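You operate a simulated robot arm through the tools that you are given. There is no shell and no other tool.

The job below is to be done with a simulated robot arm. You get a single attempt, and the scene is never put back.

Task
Switch the pump on, set about 200 bar on the big gauge, then open the line lever.
Fine: open the lower gold knob to see the needle; the brown knob sets the pressure.

Only the result counts: the job must be done as asked and must still hold three seconds after the hand-in. Knocking over, shifting, dropping, spilling or breaking anything else fails it.

Robot
A 6-joint arm with a two-finger parallel gripper, fixed in place. Base frame: the origin is at the foot of the arm, x ahead of it, y to its left, z up. Lengths are in mm, angles in degrees, forces in N, time in s.
With the tool pointing down near the work surface it reaches from about 100 to 480 mm from the base axis. Its first joint turns from -115.0 to 115.0 degrees. Payload 3.43 kg.
The TCP is the grasp point between the finger pads, 34 mm short of the fingertips. In the tool frame z runs along the fingers and y along their closing line. The gripper opens to 128 mm. The fingers are 24 mm wide and 12 mm thick; the gripper's body (48 by 130 mm) begins 96 mm behind the TCP.
Orientation is that of the tool frame in the base frame, as [roll, pitch, yaw] about the fixed x, y, z axes, in that order (R = Rz(yaw) Ry(pitch) Rx(roll)). With the fingers straight down and closing along the base's y, the tool's x points along the base's -x, its y along +y and its z along -z.

Tools
- The arm moves only by the tool move_arm. Its argument "motion" is a list of rows, each an object (a shift or turn left out is 0, a gripper value left out holds the last) with "offset": the shift along the tool's x, y, z in mm, a list of three; "rotation": the turn, a rotation vector about the tool's x, y, z in degrees, a list of three; "hand": the opening, from 0 (shut) to 1 (fully open). In form: [{"offset": [dx, dy, dz], "rotation": [wx, wy, wz], "hand": hand}, ...]. A call has 1 to 20 rows; each row shifts and turns the commanded pose from where the row before left it, along the tool's axes as they then stand. Rows are played at 5 a second. More than 50 mm and 8.6 degrees between two rows, or a gripper value outside its range, and nothing of the call is played. Where a pose cannot be reached the arm comes as near as it can. A force on the tool above 40 N (or 10 N above the force at the start of the call, whichever is more), or a blocked arm, ends the call early, and 0.2 s more pass. Each finger travels about 153 mm/s and halts on what it meets, pressing with about 25 N; the grip force reading is that of the motor and also rises with nothing between the fingers. The clock runs only during rows and for 0.2 s after the last one: add rows that do not move to give the fingers time. The reply holds the time, the measured pose of the TCP, the force on the tool along the base axes, the opening and the grip force, in the units named above and with some noise, with the torque about the TCP (base axes, N m) and any sound that the robot's microphone picked up, and new pictures: "show" is both (left out), scene, wrist or none.
- Cameras (640 x 400 px; columns grow to the right, rows downward): "scene" is fixed at [53.4, -483.5, 1497.7]; the picture's right is [0.70, -0.72, 0.00], its down [-0.27, -0.27, -0.92] and it looks along [0.66, 0.64, -0.38] (base axes); focal length 218 px, centre (320, 200). "wrist" rides on the gripper at [76, -11, -160] in the tool frame; the picture's right is [0.15, 0.99, 0.00], its down [-0.88, 0.13, -0.46] and it looks along [-0.45, 0.07, 0.89] (tool axes); focal length 234 px, centre (320, 200). There is no depth. A picture from a camera that has moved, and an enlarged one, comes with that camera's place and axes in the base frame and with its lens. The place of the scene camera against the robot may be out by one fixed shift of up to 25 mm in any direction.
- lift_body(by): slides the trunk up (or, below 0, down) by that many mm; the arm rides with it, the base frame stays. It gives what a move gives, with no picture.
- inspect(camera, box): a new picture of the part [left, top, right, bottom] of that camera's present view, enlarged. The clock stands still meanwhile.
- sign_off(): hands the job in; it is judged then, once.

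Places have to be worked out from the pictures, the camera data and where the tool is seen. Open the gripper and draw the arm clear of the work before you hand the job in, unless the task says otherwise.

The tools are called as a command line: name --argument value ..., lists and objects as JSON in quotes. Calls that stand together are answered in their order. move_arm: Moves the arm, as the interface text tells. Its arguments: {"type":"object","properties":{"motion":{"type":"array"},"show":{"type":"string","enum":["both","scene","wrist","none"]}},"required":["motion"]} The other tools are called the same way: lift_body (by) slides the trunk up or down; inspect (camera, box) takes an enlarged picture of a part of a camera's view; sign_off () hands the job in.

At the start:

```text
time: 0.0
eef_pos: [346.7, -101.7, 1466.8]
orientation: [-180.0, -0.1, -180.0]
wrist_force: [0.2, 0.1, 0.1]
torque: [0.0, 0.0, 0.01]
width: 127.8
gripper_force: 0.1
trunk travel left (down, up): [-951.0, 39.0]
```

scene: 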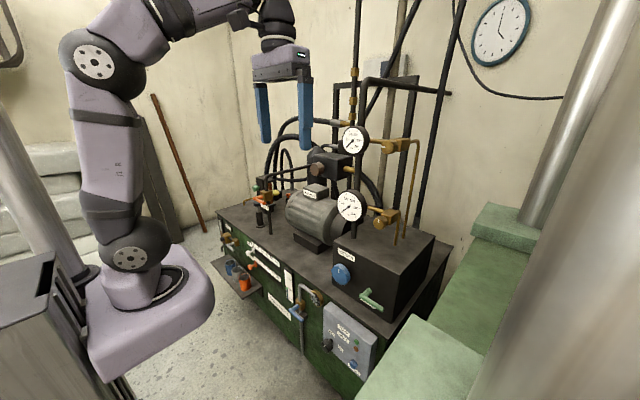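
wrist: 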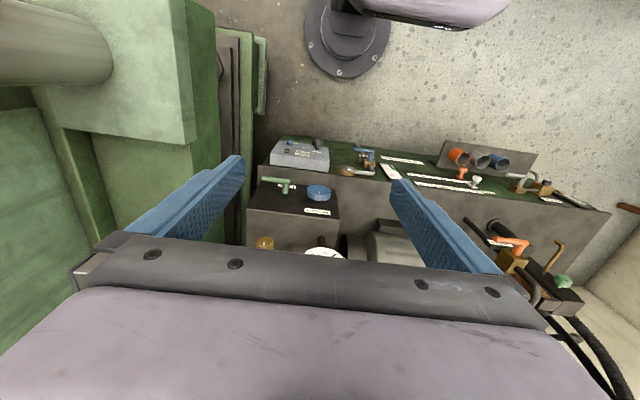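

I start by enlarging parts of the scene view to identify the controls: panel, gauges, knobs, levers.

inspect --camera "scene" --box '[300, 280, 420, 390]'

inspect --camera "scene" --box '[300, 100, 440, 240]'

inspect --camera "scene" --box '[205, 170, 345, 320]'

inspect --camera "scene" --box '[310, 180, 430, 320]'

inspect --camera "wrist" --box '[230, 120, 420, 270]'

inspect --camera "wrist" --box '[420, 130, 620, 320]'

```text
3.64 times, centred on (360, 335) of scene
camera zoom: at [53.4, -483.5, 1497.7], right [0.7, -0.72, 0.0], down [-0.27, -0.27, -0.92], along [0.66, 0.64, -0.38], focal length 793 px, centre (174, -291)
```

zoom: 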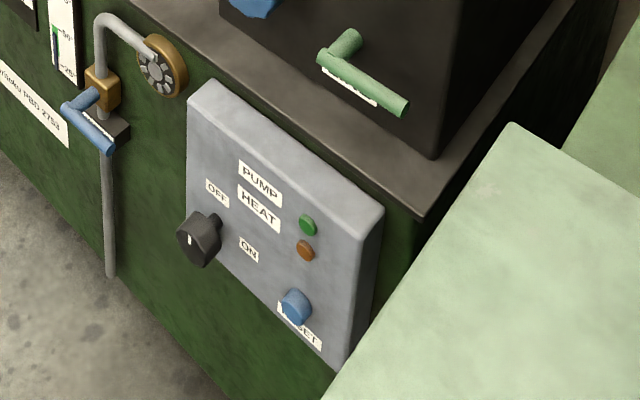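

```text
2.86 times, centred on (370, 170) of scene
camera zoom: at [53.4, -483.5, 1497.7], right [0.7, -0.72, 0.0], down [-0.27, -0.27, -0.92], along [0.66, 0.64, -0.38], focal length 623 px, centre (177, 286)
```

zoom: 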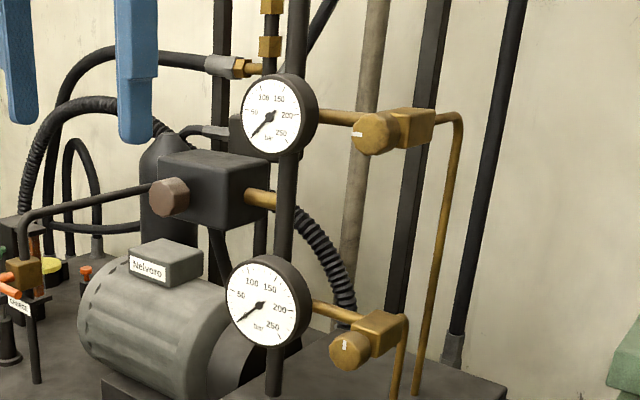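

```text
2.67 times, centred on (275, 245) of scene
camera zoom: at [53.4, -483.5, 1497.7], right [0.7, -0.72, 0.0], down [-0.27, -0.27, -0.92], along [0.66, 0.64, -0.38], focal length 581 px, centre (440, 80)
```

zoom: 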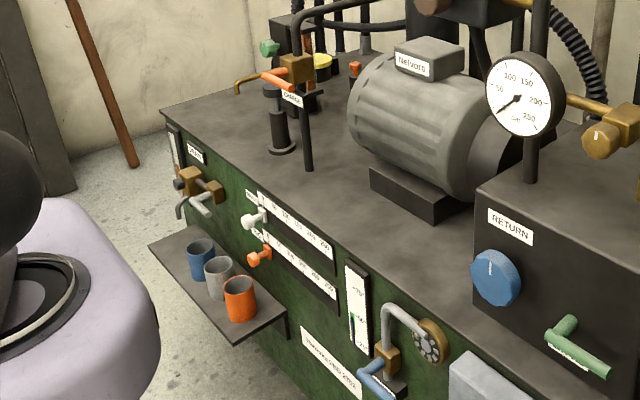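

```text
2.86 times, centred on (370, 250) of scene
camera zoom: at [53.4, -483.5, 1497.7], right [0.7, -0.72, 0.0], down [-0.27, -0.27, -0.92], along [0.66, 0.64, -0.38], focal length 623 px, centre (177, 57)
```

zoom: 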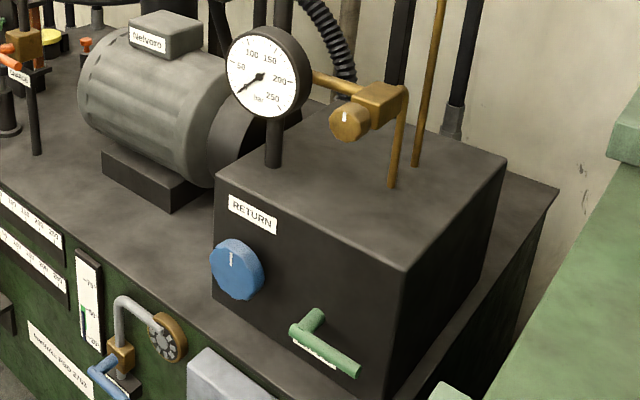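

```text
2.67 times, centred on (325, 195) of wrist
camera zoom: at [271.0, -112.8, 1627.5], right [-0.15, 0.99, 0.0], down [0.88, 0.13, 0.46], along [0.45, 0.07, -0.89], focal length 624 px, centre (307, 213)
```

zoom: 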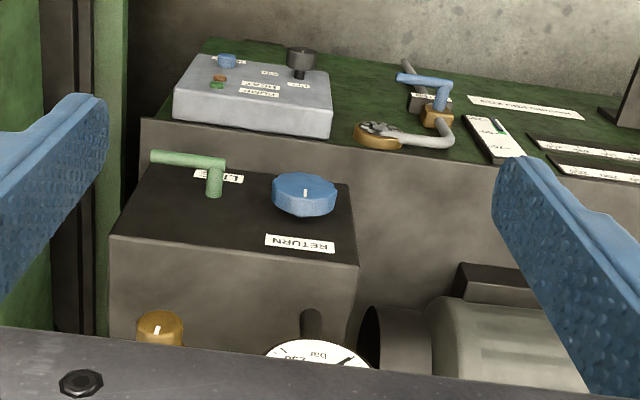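

```text
2.11 times, centred on (520, 225) of wrist
camera zoom: at [271.0, -112.8, 1627.5], right [-0.15, 0.99, 0.0], down [0.88, 0.13, 0.46], along [0.45, 0.07, -0.89], focal length 493 px, centre (-101, 147)
```

zoom: 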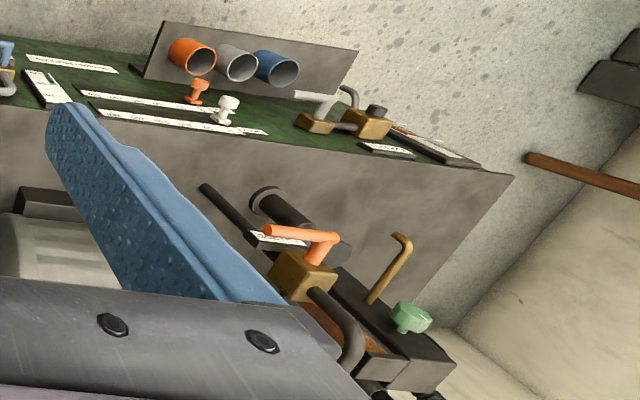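

The pump panel, two gauges with gold isolator knobs, brown knob on the black block, and green/blue/orange levers are visible. I need to read the labels on the levers.

inspect --camera "scene" --box '[350, 280, 394, 318]'

inspect --camera "scene" --box '[318, 320, 378, 386]'

inspect --camera "scene" --box '[284, 282, 334, 330]'

inspect --camera "scene" --box '[330, 110, 375, 230]'

inspect --camera "scene" --box '[215, 170, 285, 250]'

inspect --camera "wrist" --box '[255, 170, 340, 225]'

inspect --camera "wrist" --box '[265, 135, 385, 185]'

```text
10.53 times, centred on (372, 299) of scene
camera zoom: at [53.4, -483.5, 1497.7], right [0.7, -0.72, 0.0], down [-0.27, -0.27, -0.92], along [0.66, 0.64, -0.38], focal length 2294 px, centre (-227, -842)
```

zoom: 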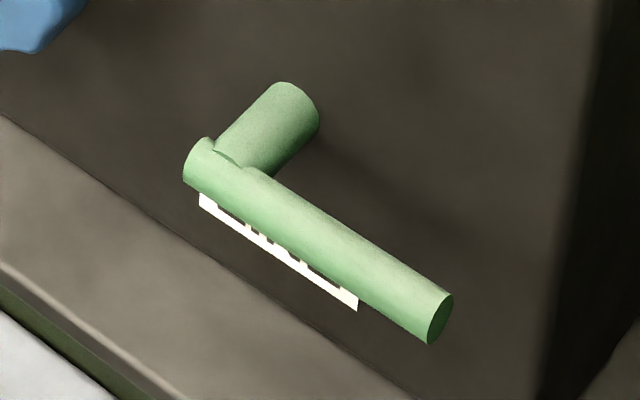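

```text
6.06 times, centred on (348, 353) of scene
camera zoom: at [53.4, -483.5, 1497.7], right [0.7, -0.72, 0.0], down [-0.27, -0.27, -0.92], along [0.66, 0.64, -0.38], focal length 1321 px, centre (150, -727)
```

zoom: 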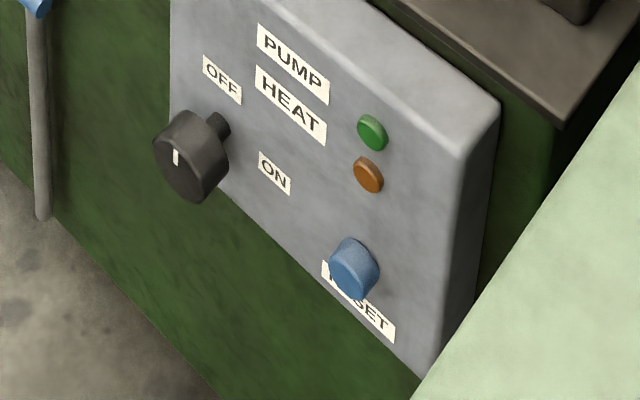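

```text
8.33 times, centred on (309, 306) of scene
camera zoom: at [53.4, -483.5, 1497.7], right [0.7, -0.72, 0.0], down [-0.27, -0.27, -0.92], along [0.66, 0.64, -0.38], focal length 1816 px, centre (412, -683)
```

zoom: 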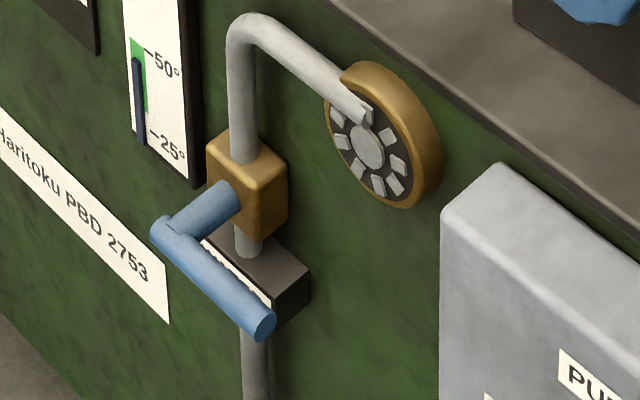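

```text
3.33 times, centred on (352, 170) of scene
camera zoom: at [53.4, -483.5, 1497.7], right [0.7, -0.72, 0.0], down [-0.27, -0.27, -0.92], along [0.66, 0.64, -0.38], focal length 727 px, centre (212, 300)
```

zoom: 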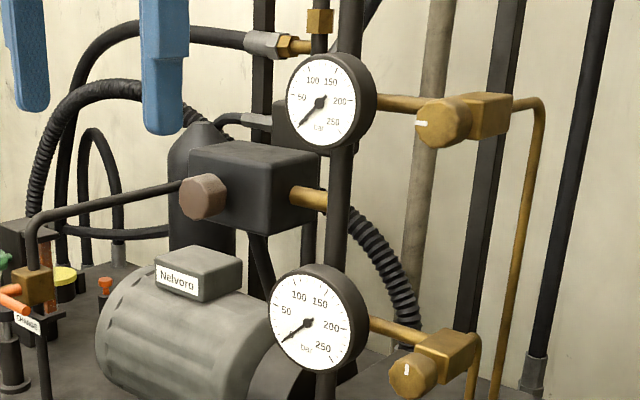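

```text
5.00 times, centred on (250, 210) of scene
camera zoom: at [53.4, -483.5, 1497.7], right [0.7, -0.72, 0.0], down [-0.27, -0.27, -0.92], along [0.66, 0.64, -0.38], focal length 1090 px, centre (670, 150)
```

zoom: 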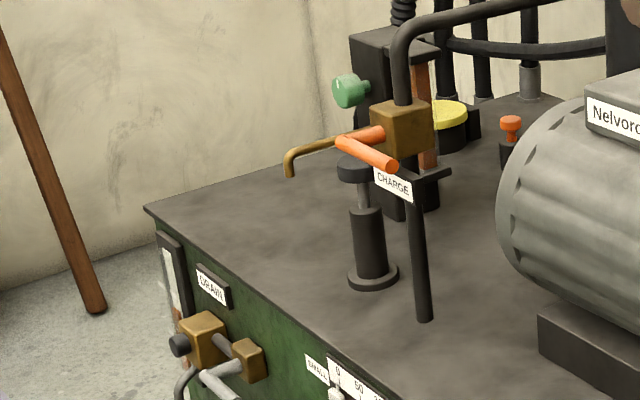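

```text
7.27 times, centred on (298, 198) of wrist
camera zoom: at [271.0, -112.8, 1627.5], right [-0.15, 0.99, 0.0], down [0.88, 0.13, 0.46], along [0.45, 0.07, -0.89], focal length 1703 px, centre (484, 218)
```

zoom: 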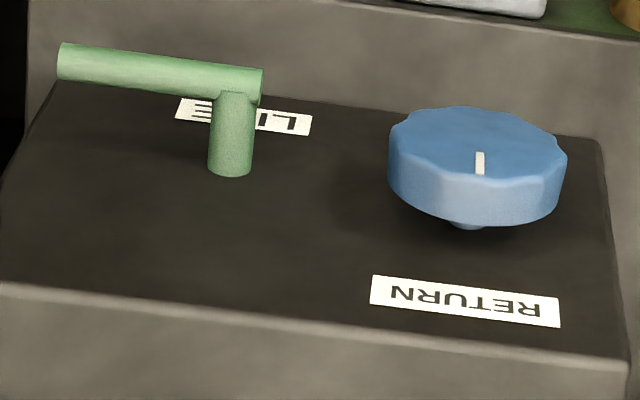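

```text
5.33 times, centred on (325, 160) of wrist
camera zoom: at [271.0, -112.8, 1627.5], right [-0.15, 0.99, 0.0], down [0.88, 0.13, 0.46], along [0.45, 0.07, -0.89], focal length 1249 px, centre (293, 413)
```

zoom: 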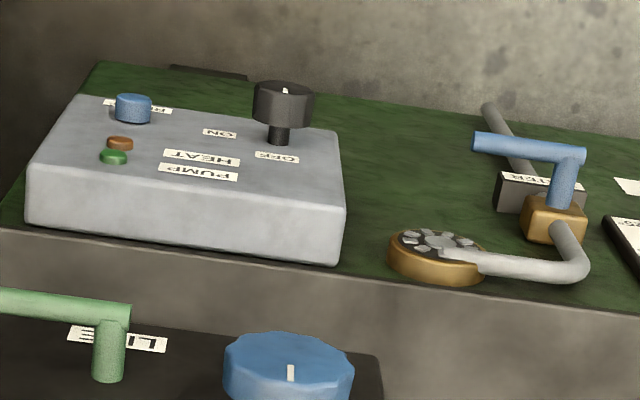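

The green lever is LINE, the blue one looks like WATER, the orange CHARGE, the white DRAIN. I look at the remaining labels and the gauge faces closely before moving.

inspect --camera "scene" --box '[240, 232, 300, 295]'

inspect --camera "scene" --box '[284, 262, 304, 320]'

inspect --camera "scene" --box '[334, 186, 368, 226]'

inspect --camera "scene" --box '[336, 120, 372, 156]'

inspect --camera "scene" --box '[366, 200, 404, 234]'

inspect --camera "scene" --box '[300, 145, 360, 190]'

inspect --camera "wrist" --box '[335, 140, 485, 200]'

```text
6.35 times, centred on (270, 264) of scene
camera zoom: at [53.4, -483.5, 1497.7], right [0.7, -0.72, 0.0], down [-0.27, -0.27, -0.92], along [0.66, 0.64, -0.38], focal length 1384 px, centre (638, -203)
```

zoom: 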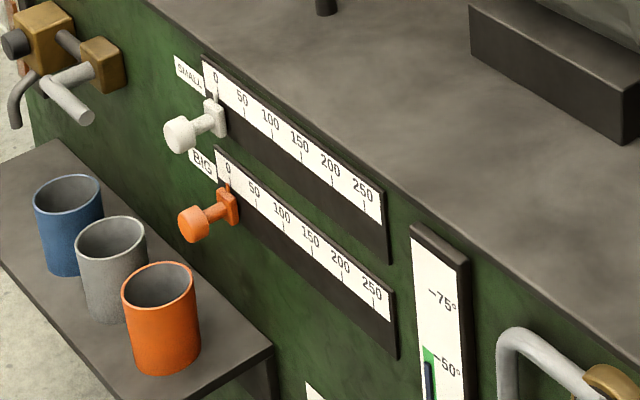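

```text
6.90 times, centred on (294, 291) of scene
camera zoom: at [53.4, -483.5, 1497.7], right [0.7, -0.72, 0.0], down [-0.27, -0.27, -0.92], along [0.66, 0.64, -0.38], focal length 1503 px, centre (499, -428)
```

zoom: 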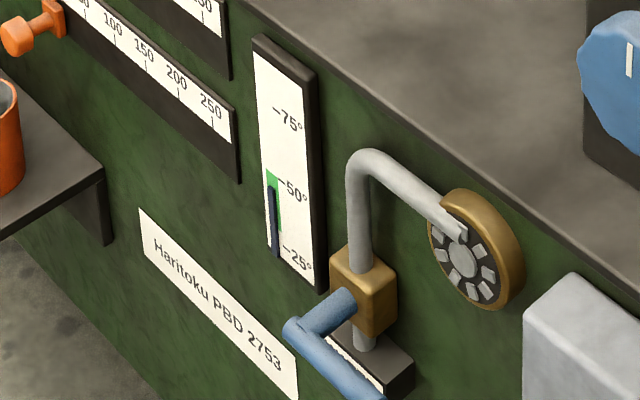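

```text
10.00 times, centred on (351, 206) of scene
camera zoom: at [53.4, -483.5, 1497.7], right [0.7, -0.72, 0.0], down [-0.27, -0.27, -0.92], along [0.66, 0.64, -0.38], focal length 2180 px, centre (10, 140)
```

zoom: 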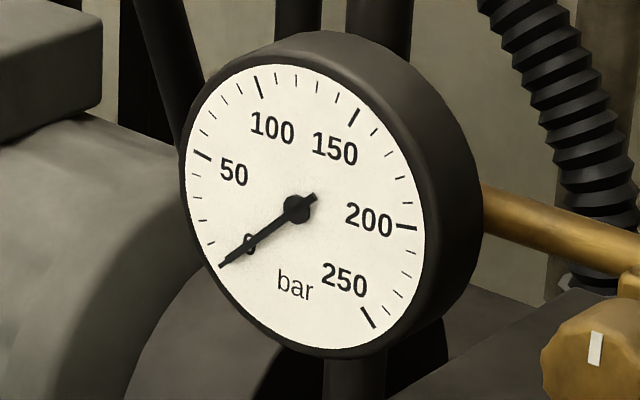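

```text
11.11 times, centred on (354, 138) of scene
camera zoom: at [53.4, -483.5, 1497.7], right [0.7, -0.72, 0.0], down [-0.27, -0.27, -0.92], along [0.66, 0.64, -0.38], focal length 2422 px, centre (-58, 889)
```

zoom: 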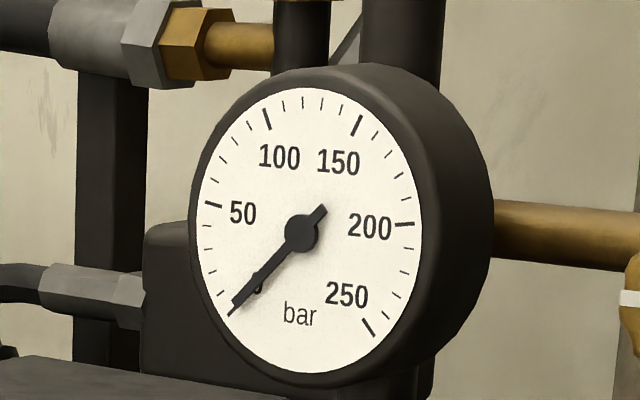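

```text
11.76 times, centred on (385, 217) of scene
camera zoom: at [53.4, -483.5, 1497.7], right [0.7, -0.72, 0.0], down [-0.27, -0.27, -0.92], along [0.66, 0.64, -0.38], focal length 2564 px, centre (-445, 0)
```

zoom: 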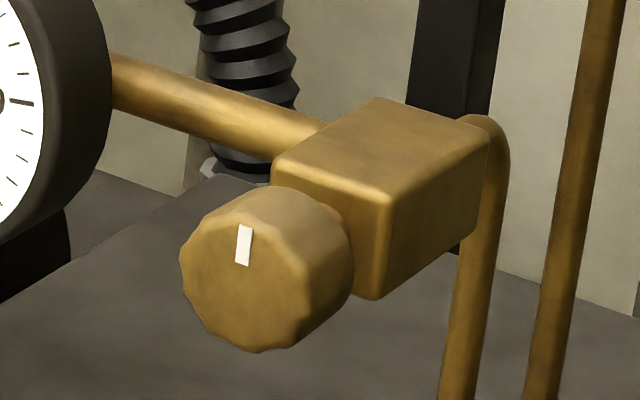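

```text
8.89 times, centred on (330, 168) of scene
camera zoom: at [53.4, -483.5, 1497.7], right [0.7, -0.72, 0.0], down [-0.27, -0.27, -0.92], along [0.66, 0.64, -0.38], focal length 1938 px, centre (231, 489)
```

zoom: 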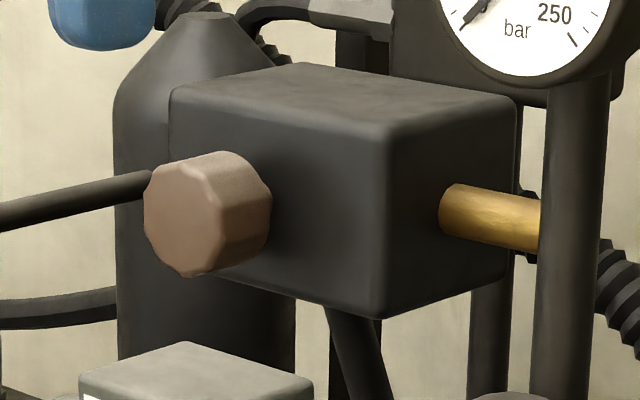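

```text
4.27 times, centred on (410, 170) of wrist
camera zoom: at [271.0, -112.8, 1627.5], right [-0.15, 0.99, 0.0], down [0.88, 0.13, 0.46], along [0.45, 0.07, -0.89], focal length 999 px, centre (-64, 328)
```

zoom: 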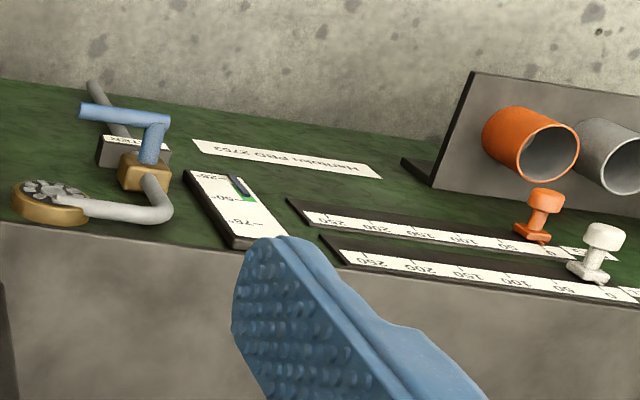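

The lower gauge is the larger one, and the green lever is LINE. To work out the fixed shift of the scene camera, I zoom on the fingertips, whose place is known.

inspect --camera "scene" --box '[245, 60, 325, 160]'

inspect --camera "wrist" --box '[240, 220, 400, 270]'

```text
4.00 times, centred on (285, 110) of scene
camera zoom: at [53.4, -483.5, 1497.7], right [0.7, -0.72, 0.0], down [-0.27, -0.27, -0.92], along [0.66, 0.64, -0.38], focal length 872 px, centre (460, 560)
```

zoom: 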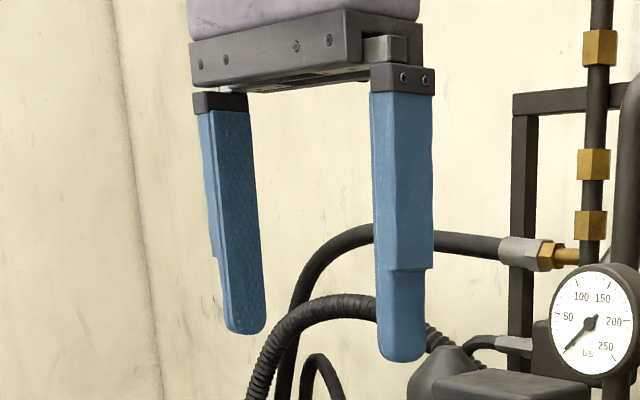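

```text
4.00 times, centred on (320, 245) of wrist
camera zoom: at [271.0, -112.8, 1627.5], right [-0.15, 0.99, 0.0], down [0.88, 0.13, 0.46], along [0.45, 0.07, -0.89], focal length 937 px, centre (320, 20)
```

zoom: 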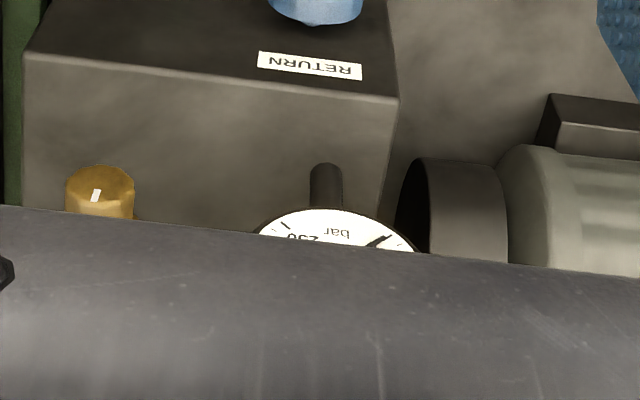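

Scene-camera calibration from the fingertips suggests a shift of roughly (−2, −15, +8) mm. The controls all face −x (toward the robot), so I want the tool horizontal along +x with the wrist camera on top; I first move forward a bit and start rolling the tool about its axis in free space.

move_arm --motion '[{"rotation": [0, 0, 8.5]}, {"rotation": [0, 0, 8.5]}, {"rotation": [0, 0, 8.5]}, {"rotation": [0, 0, 8.5]}, {"rotation": [0, 0, 8.5]}, {"rotation": [0, 0, 8.5]}, {"rotation": [0, 0, 8.5]}, {"rotation": [0, 0, 8.5]}, {"rotation": [0, 0, 8.5]}, {"rotation": [0, 0, 8.5]}]' --show "both"

```text
time: 2.2
eef_pos: [346.2, -102.4, 1468.2]
orientation: [-180.0, -0.1, 94.8]
wrist_force: [0.6, 0.1, -0.9]
torque: [0.01, -0.02, 0.0]
width: 127.9
gripper_force: 0.1
trunk travel left (down, up): [-951.0, 39.0]
camera wrist: at [329.1, -27.2, 1627.3], right [0.97, 0.23, 0.0], down [0.2, -0.87, 0.46], along [0.1, -0.44, -0.89], focal length 234 px, centre (320, 200)
```

scene: 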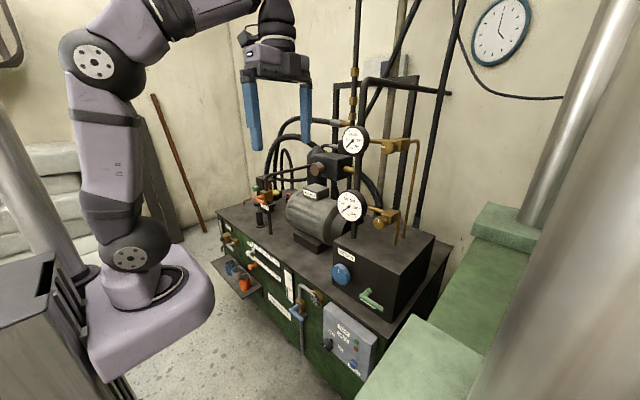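
wrist: 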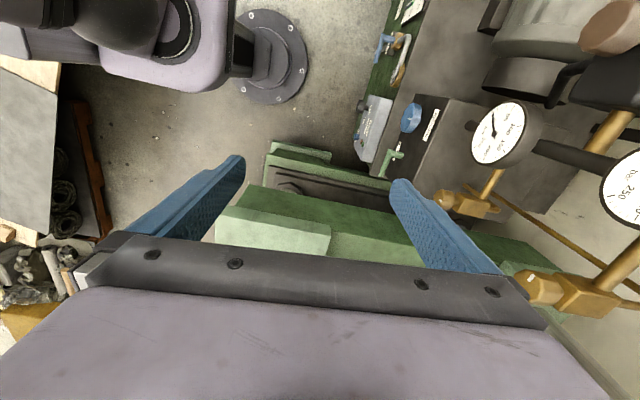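

The roll works freely. I continue the other 95° so that the camera ends on the far side of the tool.

move_arm --motion '[{"rotation": [0, 0, 7.9167]}, {"rotation": [0, 0, 7.9167]}, {"rotation": [0, 0, 7.9167]}, {"rotation": [0, 0, 7.9167]}, {"rotation": [0, 0, 7.9167]}, {"rotation": [0, 0, 7.9167]}, {"rotation": [0, 0, 7.9167]}, {"rotation": [0, 0, 7.9167]}, {"rotation": [0, 0, 7.9167]}, {"rotation": [0, 0, 7.9167]}, {"rotation": [0, 0, 7.9167]}, {"rotation": [0, 0, 7.9167]}]' --show "both"

```text
time: 4.8
eef_pos: [346.3, -101.2, 1467.7]
orientation: [180.0, 0.0, -0.2]
wrist_force: [0.6, 0.1, 0.4]
torque: [-0.01, 0.01, -0.02]
width: 128.0
gripper_force: 0.1
trunk travel left (down, up): [-951.0, 39.0]
camera wrist: at [422.2, -90.4, 1627.4], right [0.14, -0.99, 0.0], down [-0.88, -0.13, 0.46], along [-0.45, -0.07, -0.89], focal length 234 px, centre (320, 200)
```

scene: 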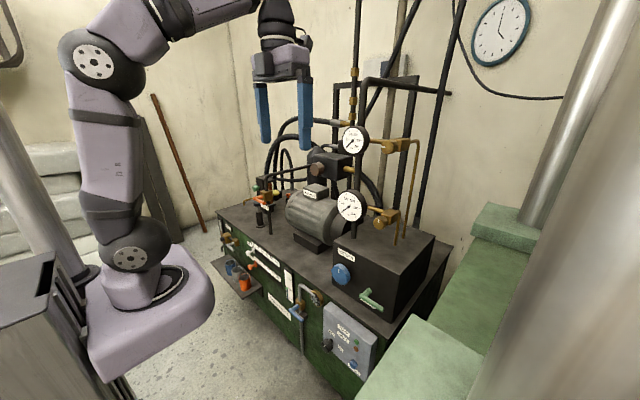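
wrist: 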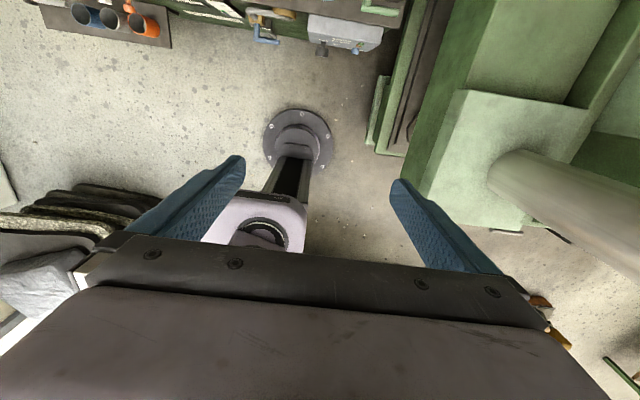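

Now I pitch the tool up to horizontal (pointing +x) while moving the TCP about 150 mm forward at this safe height.

move_arm --motion '[{"offset": [14, 0, 0], "rotation": [0, 8.1818, 0]}, {"offset": [13.86, 0, 2], "rotation": [0, 8.1818, 0]}, {"offset": [13.4, 0, 3.9], "rotation": [0, 8.1818, 0]}, {"offset": [12.7, 0, 5.8], "rotation": [0, 8.1818, 0]}, {"offset": [11.8, 0, 7.6], "rotation": [0, 8.1818, 0]}, {"offset": [10.6, 0, 9.2], "rotation": [0, 8.1818, 0]}, {"offset": [9.2, 0, 10.6], "rotation": [0, 8.1818, 0]}, {"offset": [7.6, 0, 11.8], "rotation": [0, 8.1818, 0]}, {"offset": [5.8, 0, 12.7], "rotation": [0, 8.1818, 0]}, {"offset": [3.9, 0, 13.4], "rotation": [0, 8.1818, 0]}, {"offset": [2, 0, 13.9], "rotation": [0, 8.1818, 0]}]' --show "both"

```text
time: 7.2
eef_pos: [544.6, -124.4, 1478.8]
orientation: [-157.0, -89.8, -23.1]
wrist_force: [0.0, 0.9, -0.8]
torque: [0.05, 0.03, 0.0]
width: 127.9
gripper_force: 0.1
out of reach, approached as far as the arm can: row 5, 6, 7, 8
trunk travel left (down, up): [-951.0, 39.0]
camera wrist: at [385.2, -113.1, 1554.0], right [0.0, -0.99, 0.15], down [-0.46, -0.13, -0.88], along [0.89, -0.07, -0.45], focal length 234 px, centre (320, 200)
```

scene: 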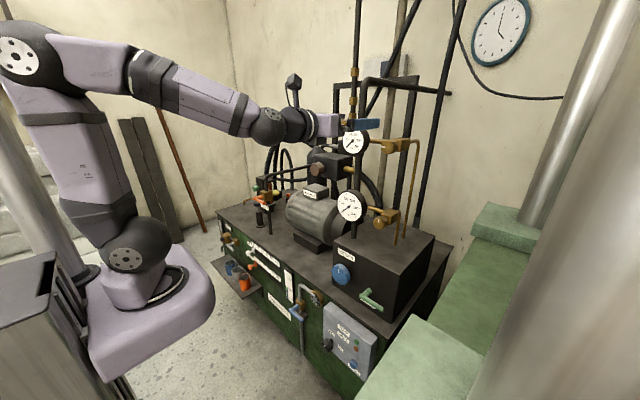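
wrist: 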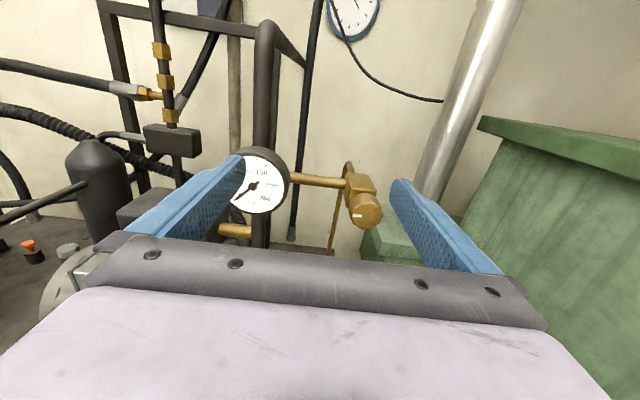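

The tool is now horizontal at (545, −124, 1479). Triangulating: lower gold knob ≈ (642, −194, 1164), upper gold knob ≈ (645, −195, 1413), brown knob ≈ (641, 103, 1290), line lever handle ≈ (611, −266, 850), pump switch ≈ (511, −81, 560). I slide the trunk down 300 mm to come to the level of the lower gold knob (fingertips at x≈579, well clear).

lift_body --by -300

inspect --camera "wrist" --box '[0, 0, 640, 400]'

inspect --camera "scene" --box '[200, 80, 480, 300]'

```text
time: 10.2
eef_pos: [543.9, -124.2, 1178.6]
orientation: [-34.6, -90.0, -145.4]
wrist_force: [0.2, 0.9, -0.2]
torque: [0.0, 0.0, -0.03]
width: 127.9
gripper_force: 0.1
trunk travel left (down, up): [-651.0, 339.0]
```

```text
1.00 times, centred on (320, 200) of wrist (not enlarged: the box is as wide or as high as the picture)
camera zoom: at [384.0, -112.7, 1254.8], right [0.0, -0.99, 0.15], down [-0.46, -0.13, -0.88], along [0.89, -0.07, -0.45], focal length 234 px, centre (320, 200)
```

zoom: 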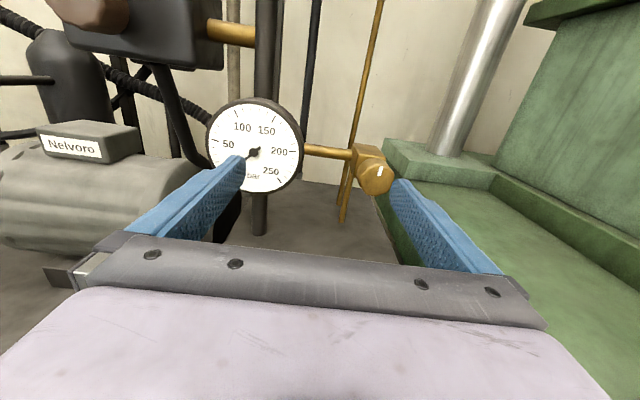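

```text
1.82 times, centred on (340, 190) of scene
camera zoom: at [53.4, -483.5, 1497.7], right [0.7, -0.72, 0.0], down [-0.27, -0.27, -0.92], along [0.66, 0.64, -0.38], focal length 396 px, centre (284, 218)
```

zoom: 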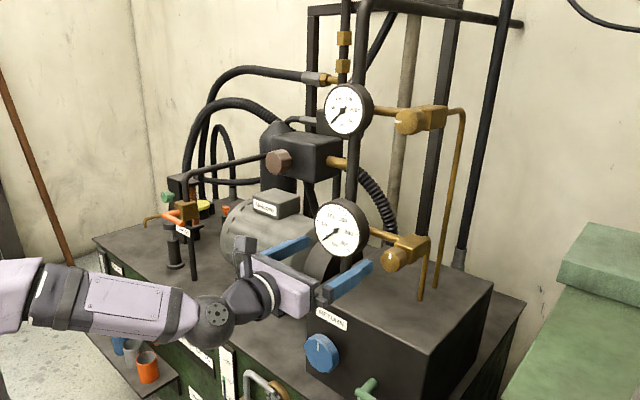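

The knob face seen by the wrist camera agrees with (642, −195, 1163). I move in front of it with the hand half open and look again.

move_arm --motion '[{"offset": [-7.5, 35, 8], "hand": 0.6}, {"offset": [-7.5, 35.5, 8], "hand": 0.6}, {"hand": 0.6}]' --show "both"

```text
time: 11.0
eef_pos: [558.0, -193.9, 1165.2]
orientation: [102.9, -90.0, 77.0]
wrist_force: [-0.1, 0.1, 0.4]
torque: [-0.01, 0.02, -0.04]
width: 76.6
gripper_force: 0.0
trunk travel left (down, up): [-651.0, 339.0]
camera wrist: at [399.1, -182.7, 1241.0], right [0.0, -0.99, 0.15], down [-0.46, -0.13, -0.88], along [0.89, -0.07, -0.45], focal length 234 px, centre (320, 200)
```

scene: 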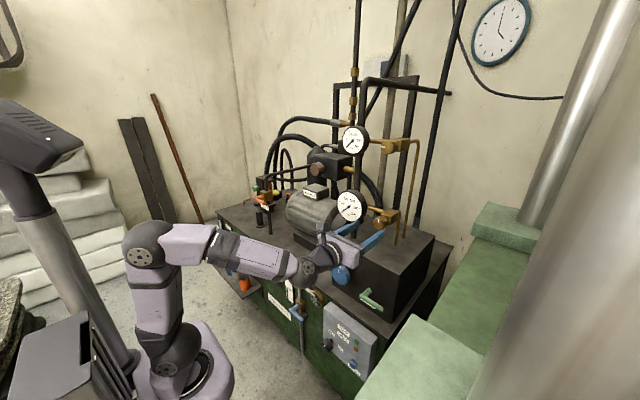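
wrist: 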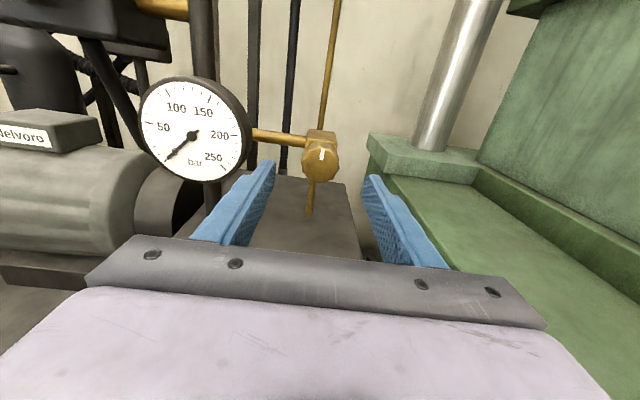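

inspect --camera "wrist" --box '[270, 120, 370, 190]'

inspect --camera "scene" --box '[320, 180, 420, 290]'

```text
5.71 times, centred on (320, 155) of wrist
camera zoom: at [399.1, -182.7, 1241.0], right [0.0, -0.99, 0.15], down [-0.46, -0.13, -0.88], along [0.89, -0.07, -0.45], focal length 1338 px, centre (320, 457)
```

zoom: 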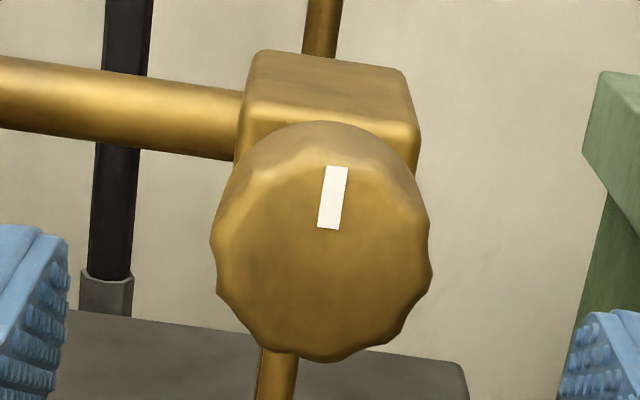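

```text
3.64 times, centred on (370, 235) of scene
camera zoom: at [53.4, -483.5, 1497.7], right [0.7, -0.72, 0.0], down [-0.27, -0.27, -0.92], along [0.66, 0.64, -0.38], focal length 793 px, centre (138, 73)
```

zoom: 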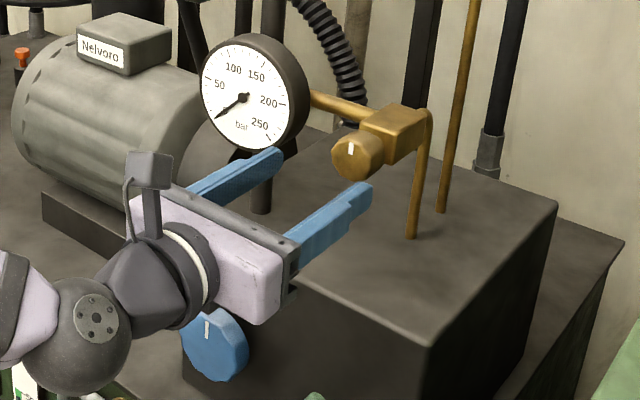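

Refined: knob axis at y≈−196, z≈1160.5, face x≈642, diameter ≈42 mm. I align the tool and advance so that the fingertips overlap the knob by about 20 mm, without closing yet.

move_arm --motion '[{"offset": [-4.7, 2, 20]}, {"offset": [0, 0, 25]}, {"offset": [0, 0, 15]}, {"offset": [0, 0, 10]}, {}]' --show "both"

inspect --camera "wrist" --box '[240, 110, 400, 230]'

inspect --camera "scene" --box '[340, 190, 420, 270]'

```text
time: 12.2
eef_pos: [630.0, -197.3, 1160.2]
orientation: [-57.0, -89.9, -122.9]
wrist_force: [-1.1, -0.3, -0.4]
torque: [-0.04, 0.01, -0.01]
width: 76.7
gripper_force: 0.1
trunk travel left (down, up): [-651.0, 339.0]
camera wrist: at [470.5, -185.7, 1236.2], right [0.0, -0.99, 0.15], down [-0.46, -0.13, -0.88], along [0.89, -0.07, -0.45], focal length 234 px, centre (320, 200)
```

scene: 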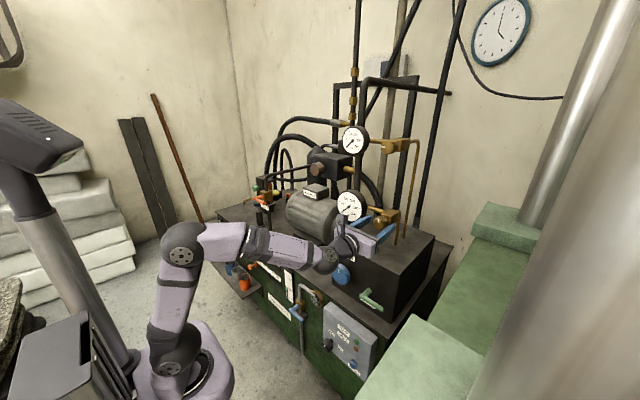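
wrist: 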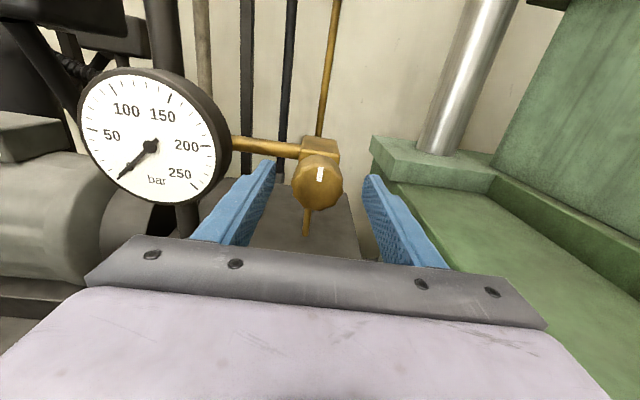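

```text
3.33 times, centred on (320, 170) of wrist
camera zoom: at [470.5, -185.7, 1236.2], right [0.0, -0.99, 0.15], down [-0.46, -0.13, -0.88], along [0.89, -0.07, -0.45], focal length 781 px, centre (320, 300)
```

zoom: 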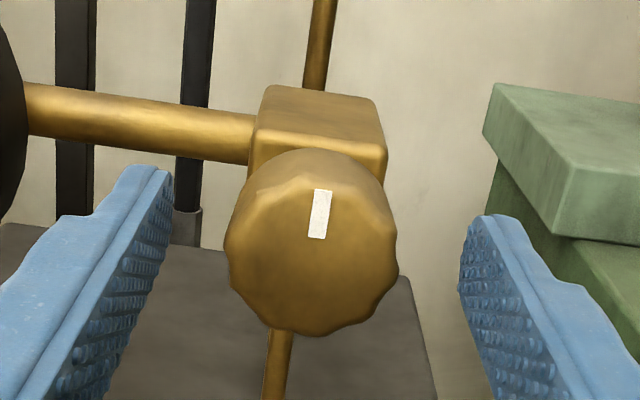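

```text
5.00 times, centred on (380, 230) of scene
camera zoom: at [53.4, -483.5, 1497.7], right [0.7, -0.72, 0.0], down [-0.27, -0.27, -0.92], along [0.66, 0.64, -0.38], focal length 1090 px, centre (20, 50)
```

zoom: 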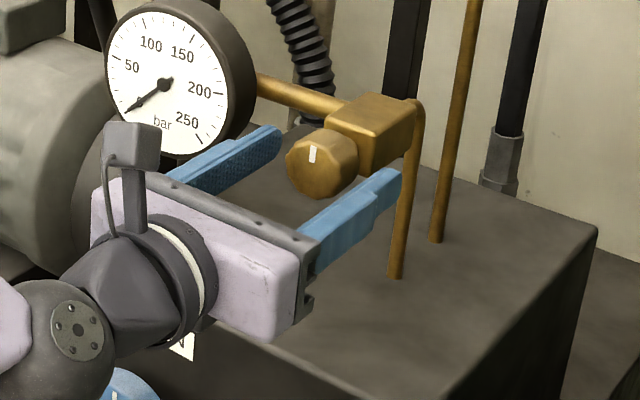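

The wrist views agree on face x≈642, z≈1160; the fingers straddle the knob. I close on it.

move_arm --motion '[{"hand": 0.2}, {"hand": 0.2}, {"hand": 0.2}]' --show "wrist"

```text
time: 13.0
eef_pos: [630.1, -195.4, 1161.1]
orientation: [-75.2, -90.0, -104.7]
wrist_force: [0.4, 7.0, -1.4]
torque: [-0.01, -0.35, 0.0]
width: 41.5
gripper_force: 45.0
trunk travel left (down, up): [-651.0, 339.0]
camera wrist: at [470.6, -184.0, 1236.2], right [0.0, -0.99, 0.15], down [-0.46, -0.13, -0.88], along [0.89, -0.07, -0.45], focal length 234 px, centre (320, 200)
```

wrist: 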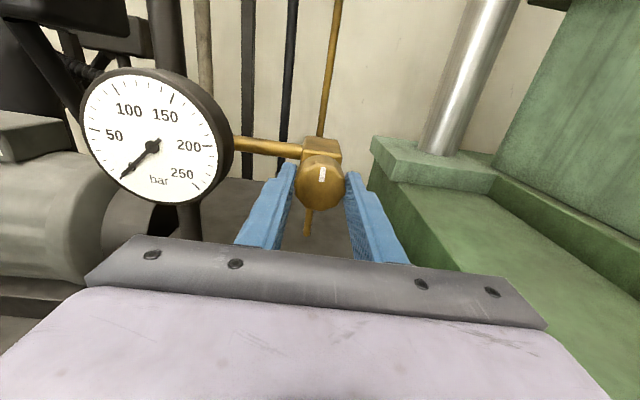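

The knob is gripped (width 41.5 mm). I relieve the small side force and turn counter-clockwise (as seen from the robot) by 24° to see whether it yields.

move_arm --motion '[{"offset": [0, -1.3, 0]}, {"rotation": [0, 0, -6]}, {"rotation": [0, 0, -6]}, {"rotation": [0, 0, -6]}, {"rotation": [0, 0, -6]}]' --show "wrist"

inspect --camera "scene" --box '[340, 190, 420, 270]'

```text
time: 14.2
eef_pos: [630.4, -195.8, 1160.4]
orientation: [89.6, -65.9, 90.2]
wrist_force: [11.4, 0.8, 9.1]
torque: [0.01, 0.07, 0.07]
width: 41.6
gripper_force: 45.1
trunk travel left (down, up): [-651.0, 339.0]
camera wrist: at [470.4, -153.7, 1224.5], right [0.0, -0.84, 0.54], down [-0.45, -0.48, -0.75], along [0.89, -0.25, -0.38], focal length 234 px, centre (320, 200)
```

wrist: 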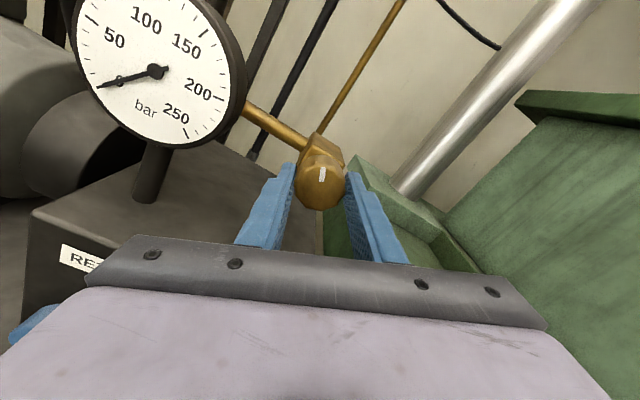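

```text
5.00 times, centred on (380, 230) of scene
camera zoom: at [53.4, -483.5, 1497.7], right [0.7, -0.72, 0.0], down [-0.27, -0.27, -0.92], along [0.66, 0.64, -0.38], focal length 1090 px, centre (20, 50)
```

zoom: 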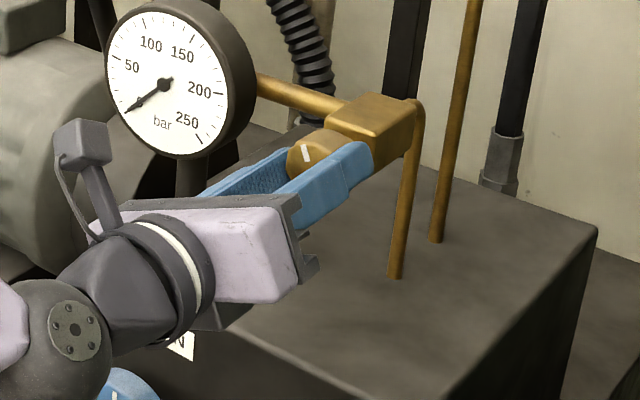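

The knob turns freely with the grip (its mark has moved). I continue counter-clockwise by another 54°.

move_arm --motion '[{"rotation": [0, 0, -6]}, {"rotation": [0, 0, -6]}, {"rotation": [0, 0, -6]}, {"rotation": [0, 0, -6]}, {"rotation": [0, 0, -6]}, {"rotation": [0, 0, -6]}, {"rotation": [0, 0, -6]}, {"rotation": [0, 0, -6]}, {"rotation": [0, 0, -6]}]' --show "wrist"

inspect --camera "scene" --box '[340, 190, 420, 270]'

```text
time: 16.2
eef_pos: [630.3, -194.2, 1159.8]
orientation: [89.9, -11.8, 90.0]
wrist_force: [9.5, -0.4, 11.8]
torque: [-0.03, -0.08, 0.9]
width: 41.8
gripper_force: 45.1
trunk travel left (down, up): [-651.0, 339.0]
camera wrist: at [470.5, -118.1, 1164.3], right [0.0, -0.06, 1.0], down [-0.46, -0.89, -0.05], along [0.89, -0.46, -0.03], focal length 234 px, centre (320, 200)
```

wrist: 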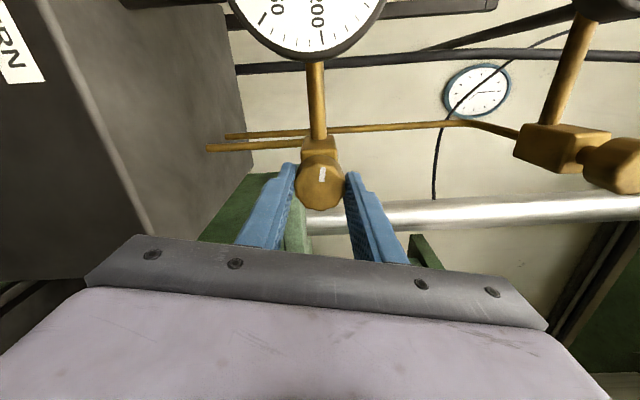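

```text
5.00 times, centred on (380, 230) of scene
camera zoom: at [53.4, -483.5, 1497.7], right [0.7, -0.72, 0.0], down [-0.27, -0.27, -0.92], along [0.66, 0.64, -0.38], focal length 1090 px, centre (20, 50)
```

zoom: 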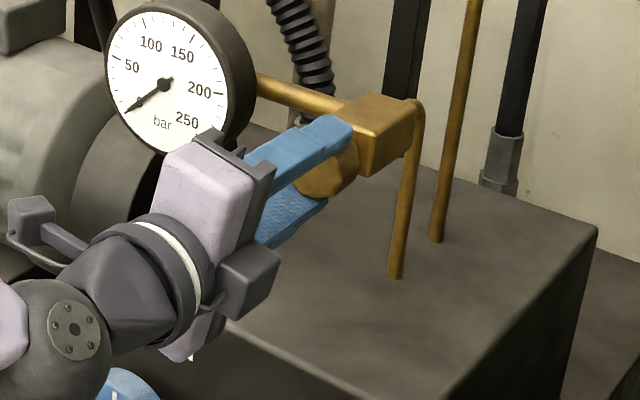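

Turned 78° with no stop yet. The upper knob's mark sits 90° counter-clockwise from vertical, so I go on to 90° and slightly past, watching for a stop.

move_arm --motion '[{"rotation": [0, 0, -4]}, {"rotation": [0, 0, -4]}, {"rotation": [0, 0, -4]}, {"rotation": [0, 0, -3]}, {"rotation": [0, 0, -3]}]' --show "wrist"

inspect --camera "scene" --box '[340, 120, 420, 270]'

```text
time: 17.4
eef_pos: [629.8, -195.4, 1160.7]
orientation: [90.1, 6.0, 89.8]
wrist_force: [10.9, -2.8, 11.4]
torque: [0.5, -0.26, -0.33]
width: 41.6
gripper_force: 44.8
trunk travel left (down, up): [-651.0, 339.0]
camera wrist: at [470.5, -121.3, 1140.6], right [0.0, 0.25, 0.97], down [-0.46, -0.86, 0.22], along [0.89, -0.44, 0.11], focal length 234 px, centre (320, 200)
```

wrist: 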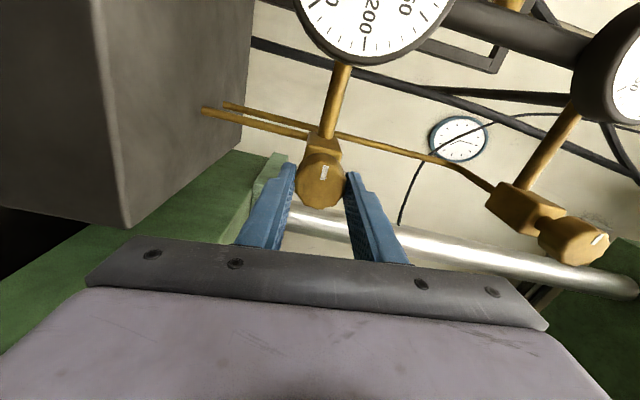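

```text
2.67 times, centred on (380, 195) of scene
camera zoom: at [53.4, -483.5, 1497.7], right [0.7, -0.72, 0.0], down [-0.27, -0.27, -0.92], along [0.66, 0.64, -0.38], focal length 581 px, centre (160, 213)
```

zoom: 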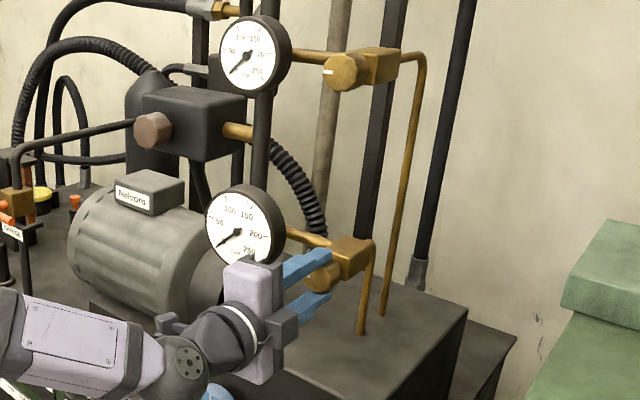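

inspect --camera "wrist" --box '[280, 130, 370, 220]'

inspect --camera "scene" --box '[360, 200, 400, 240]'

```text
4.44 times, centred on (325, 175) of wrist
camera zoom: at [470.5, -121.3, 1140.6], right [0.0, 0.25, 0.97], down [-0.46, -0.86, 0.22], along [0.89, -0.44, 0.11], focal length 1041 px, centre (298, 311)
```

zoom: 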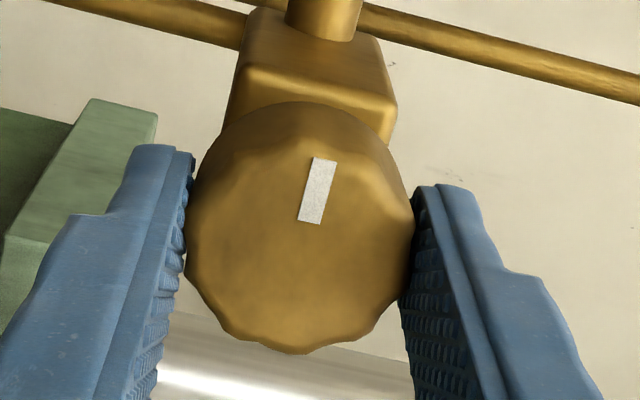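

```text
10.00 times, centred on (380, 220) of scene
camera zoom: at [53.4, -483.5, 1497.7], right [0.7, -0.72, 0.0], down [-0.27, -0.27, -0.92], along [0.66, 0.64, -0.38], focal length 2180 px, centre (-280, 0)
```

zoom: 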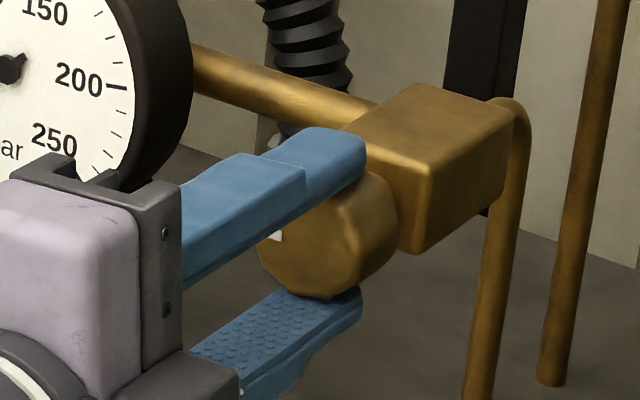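

The knob hit its stop at about 90° (grip slipped ~5°), so the gauge isolator is open. I ease back 6°, open the fingers and back away straight out.

move_arm --motion '[{"rotation": [0, 0, 6]}, {"hand": 0.6}, {"hand": 0.6}, {"hand": 0.6}, {"offset": [0, 0, -20]}, {"offset": [0, 0, -40]}, {"offset": [0, 0, -45]}, {"offset": [0, 0, -45]}, {}]' --show "both"

inspect --camera "scene" --box '[330, 180, 410, 240]'

```text
time: 19.4
eef_pos: [478.5, -193.6, 1160.4]
orientation: [90.0, 0.1, 90.0]
wrist_force: [-0.1, 0.3, -1.2]
torque: [0.0, 0.01, 0.01]
width: 76.8
gripper_force: 0.1
trunk travel left (down, up): [-651.0, 339.0]
camera wrist: at [319.7, -118.8, 1149.8], right [0.0, 0.15, 0.99], down [-0.46, -0.88, 0.13], along [0.89, -0.45, 0.07], focal length 234 px, centre (320, 200)
```

scene: 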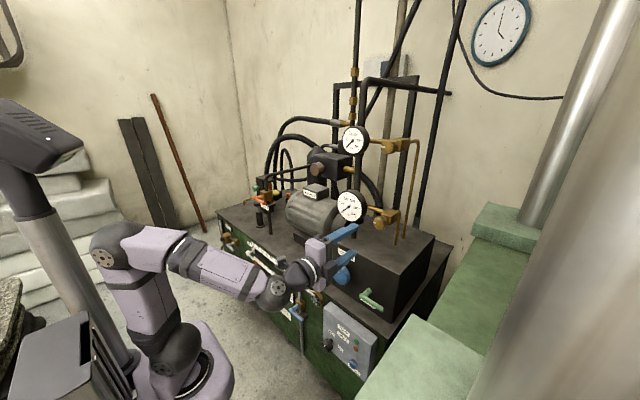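
wrist: 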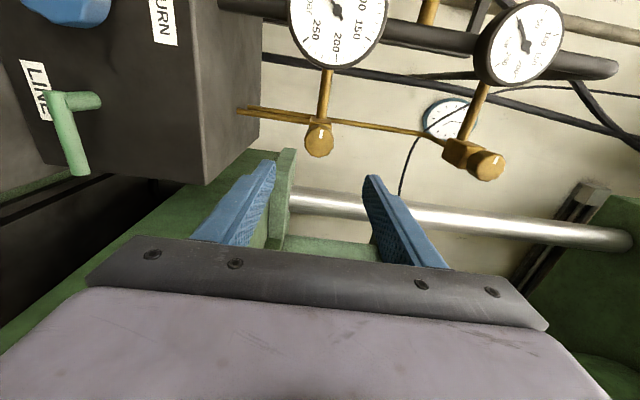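

```text
6.67 times, centred on (370, 210) of scene
camera zoom: at [53.4, -483.5, 1497.7], right [0.7, -0.72, 0.0], down [-0.27, -0.27, -0.92], along [0.66, 0.64, -0.38], focal length 1453 px, centre (-13, 133)
```

zoom: 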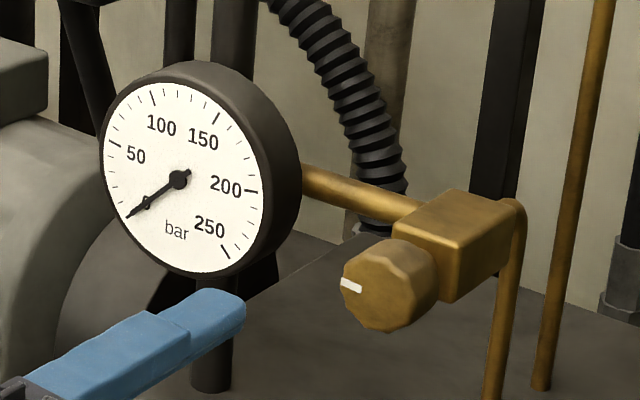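

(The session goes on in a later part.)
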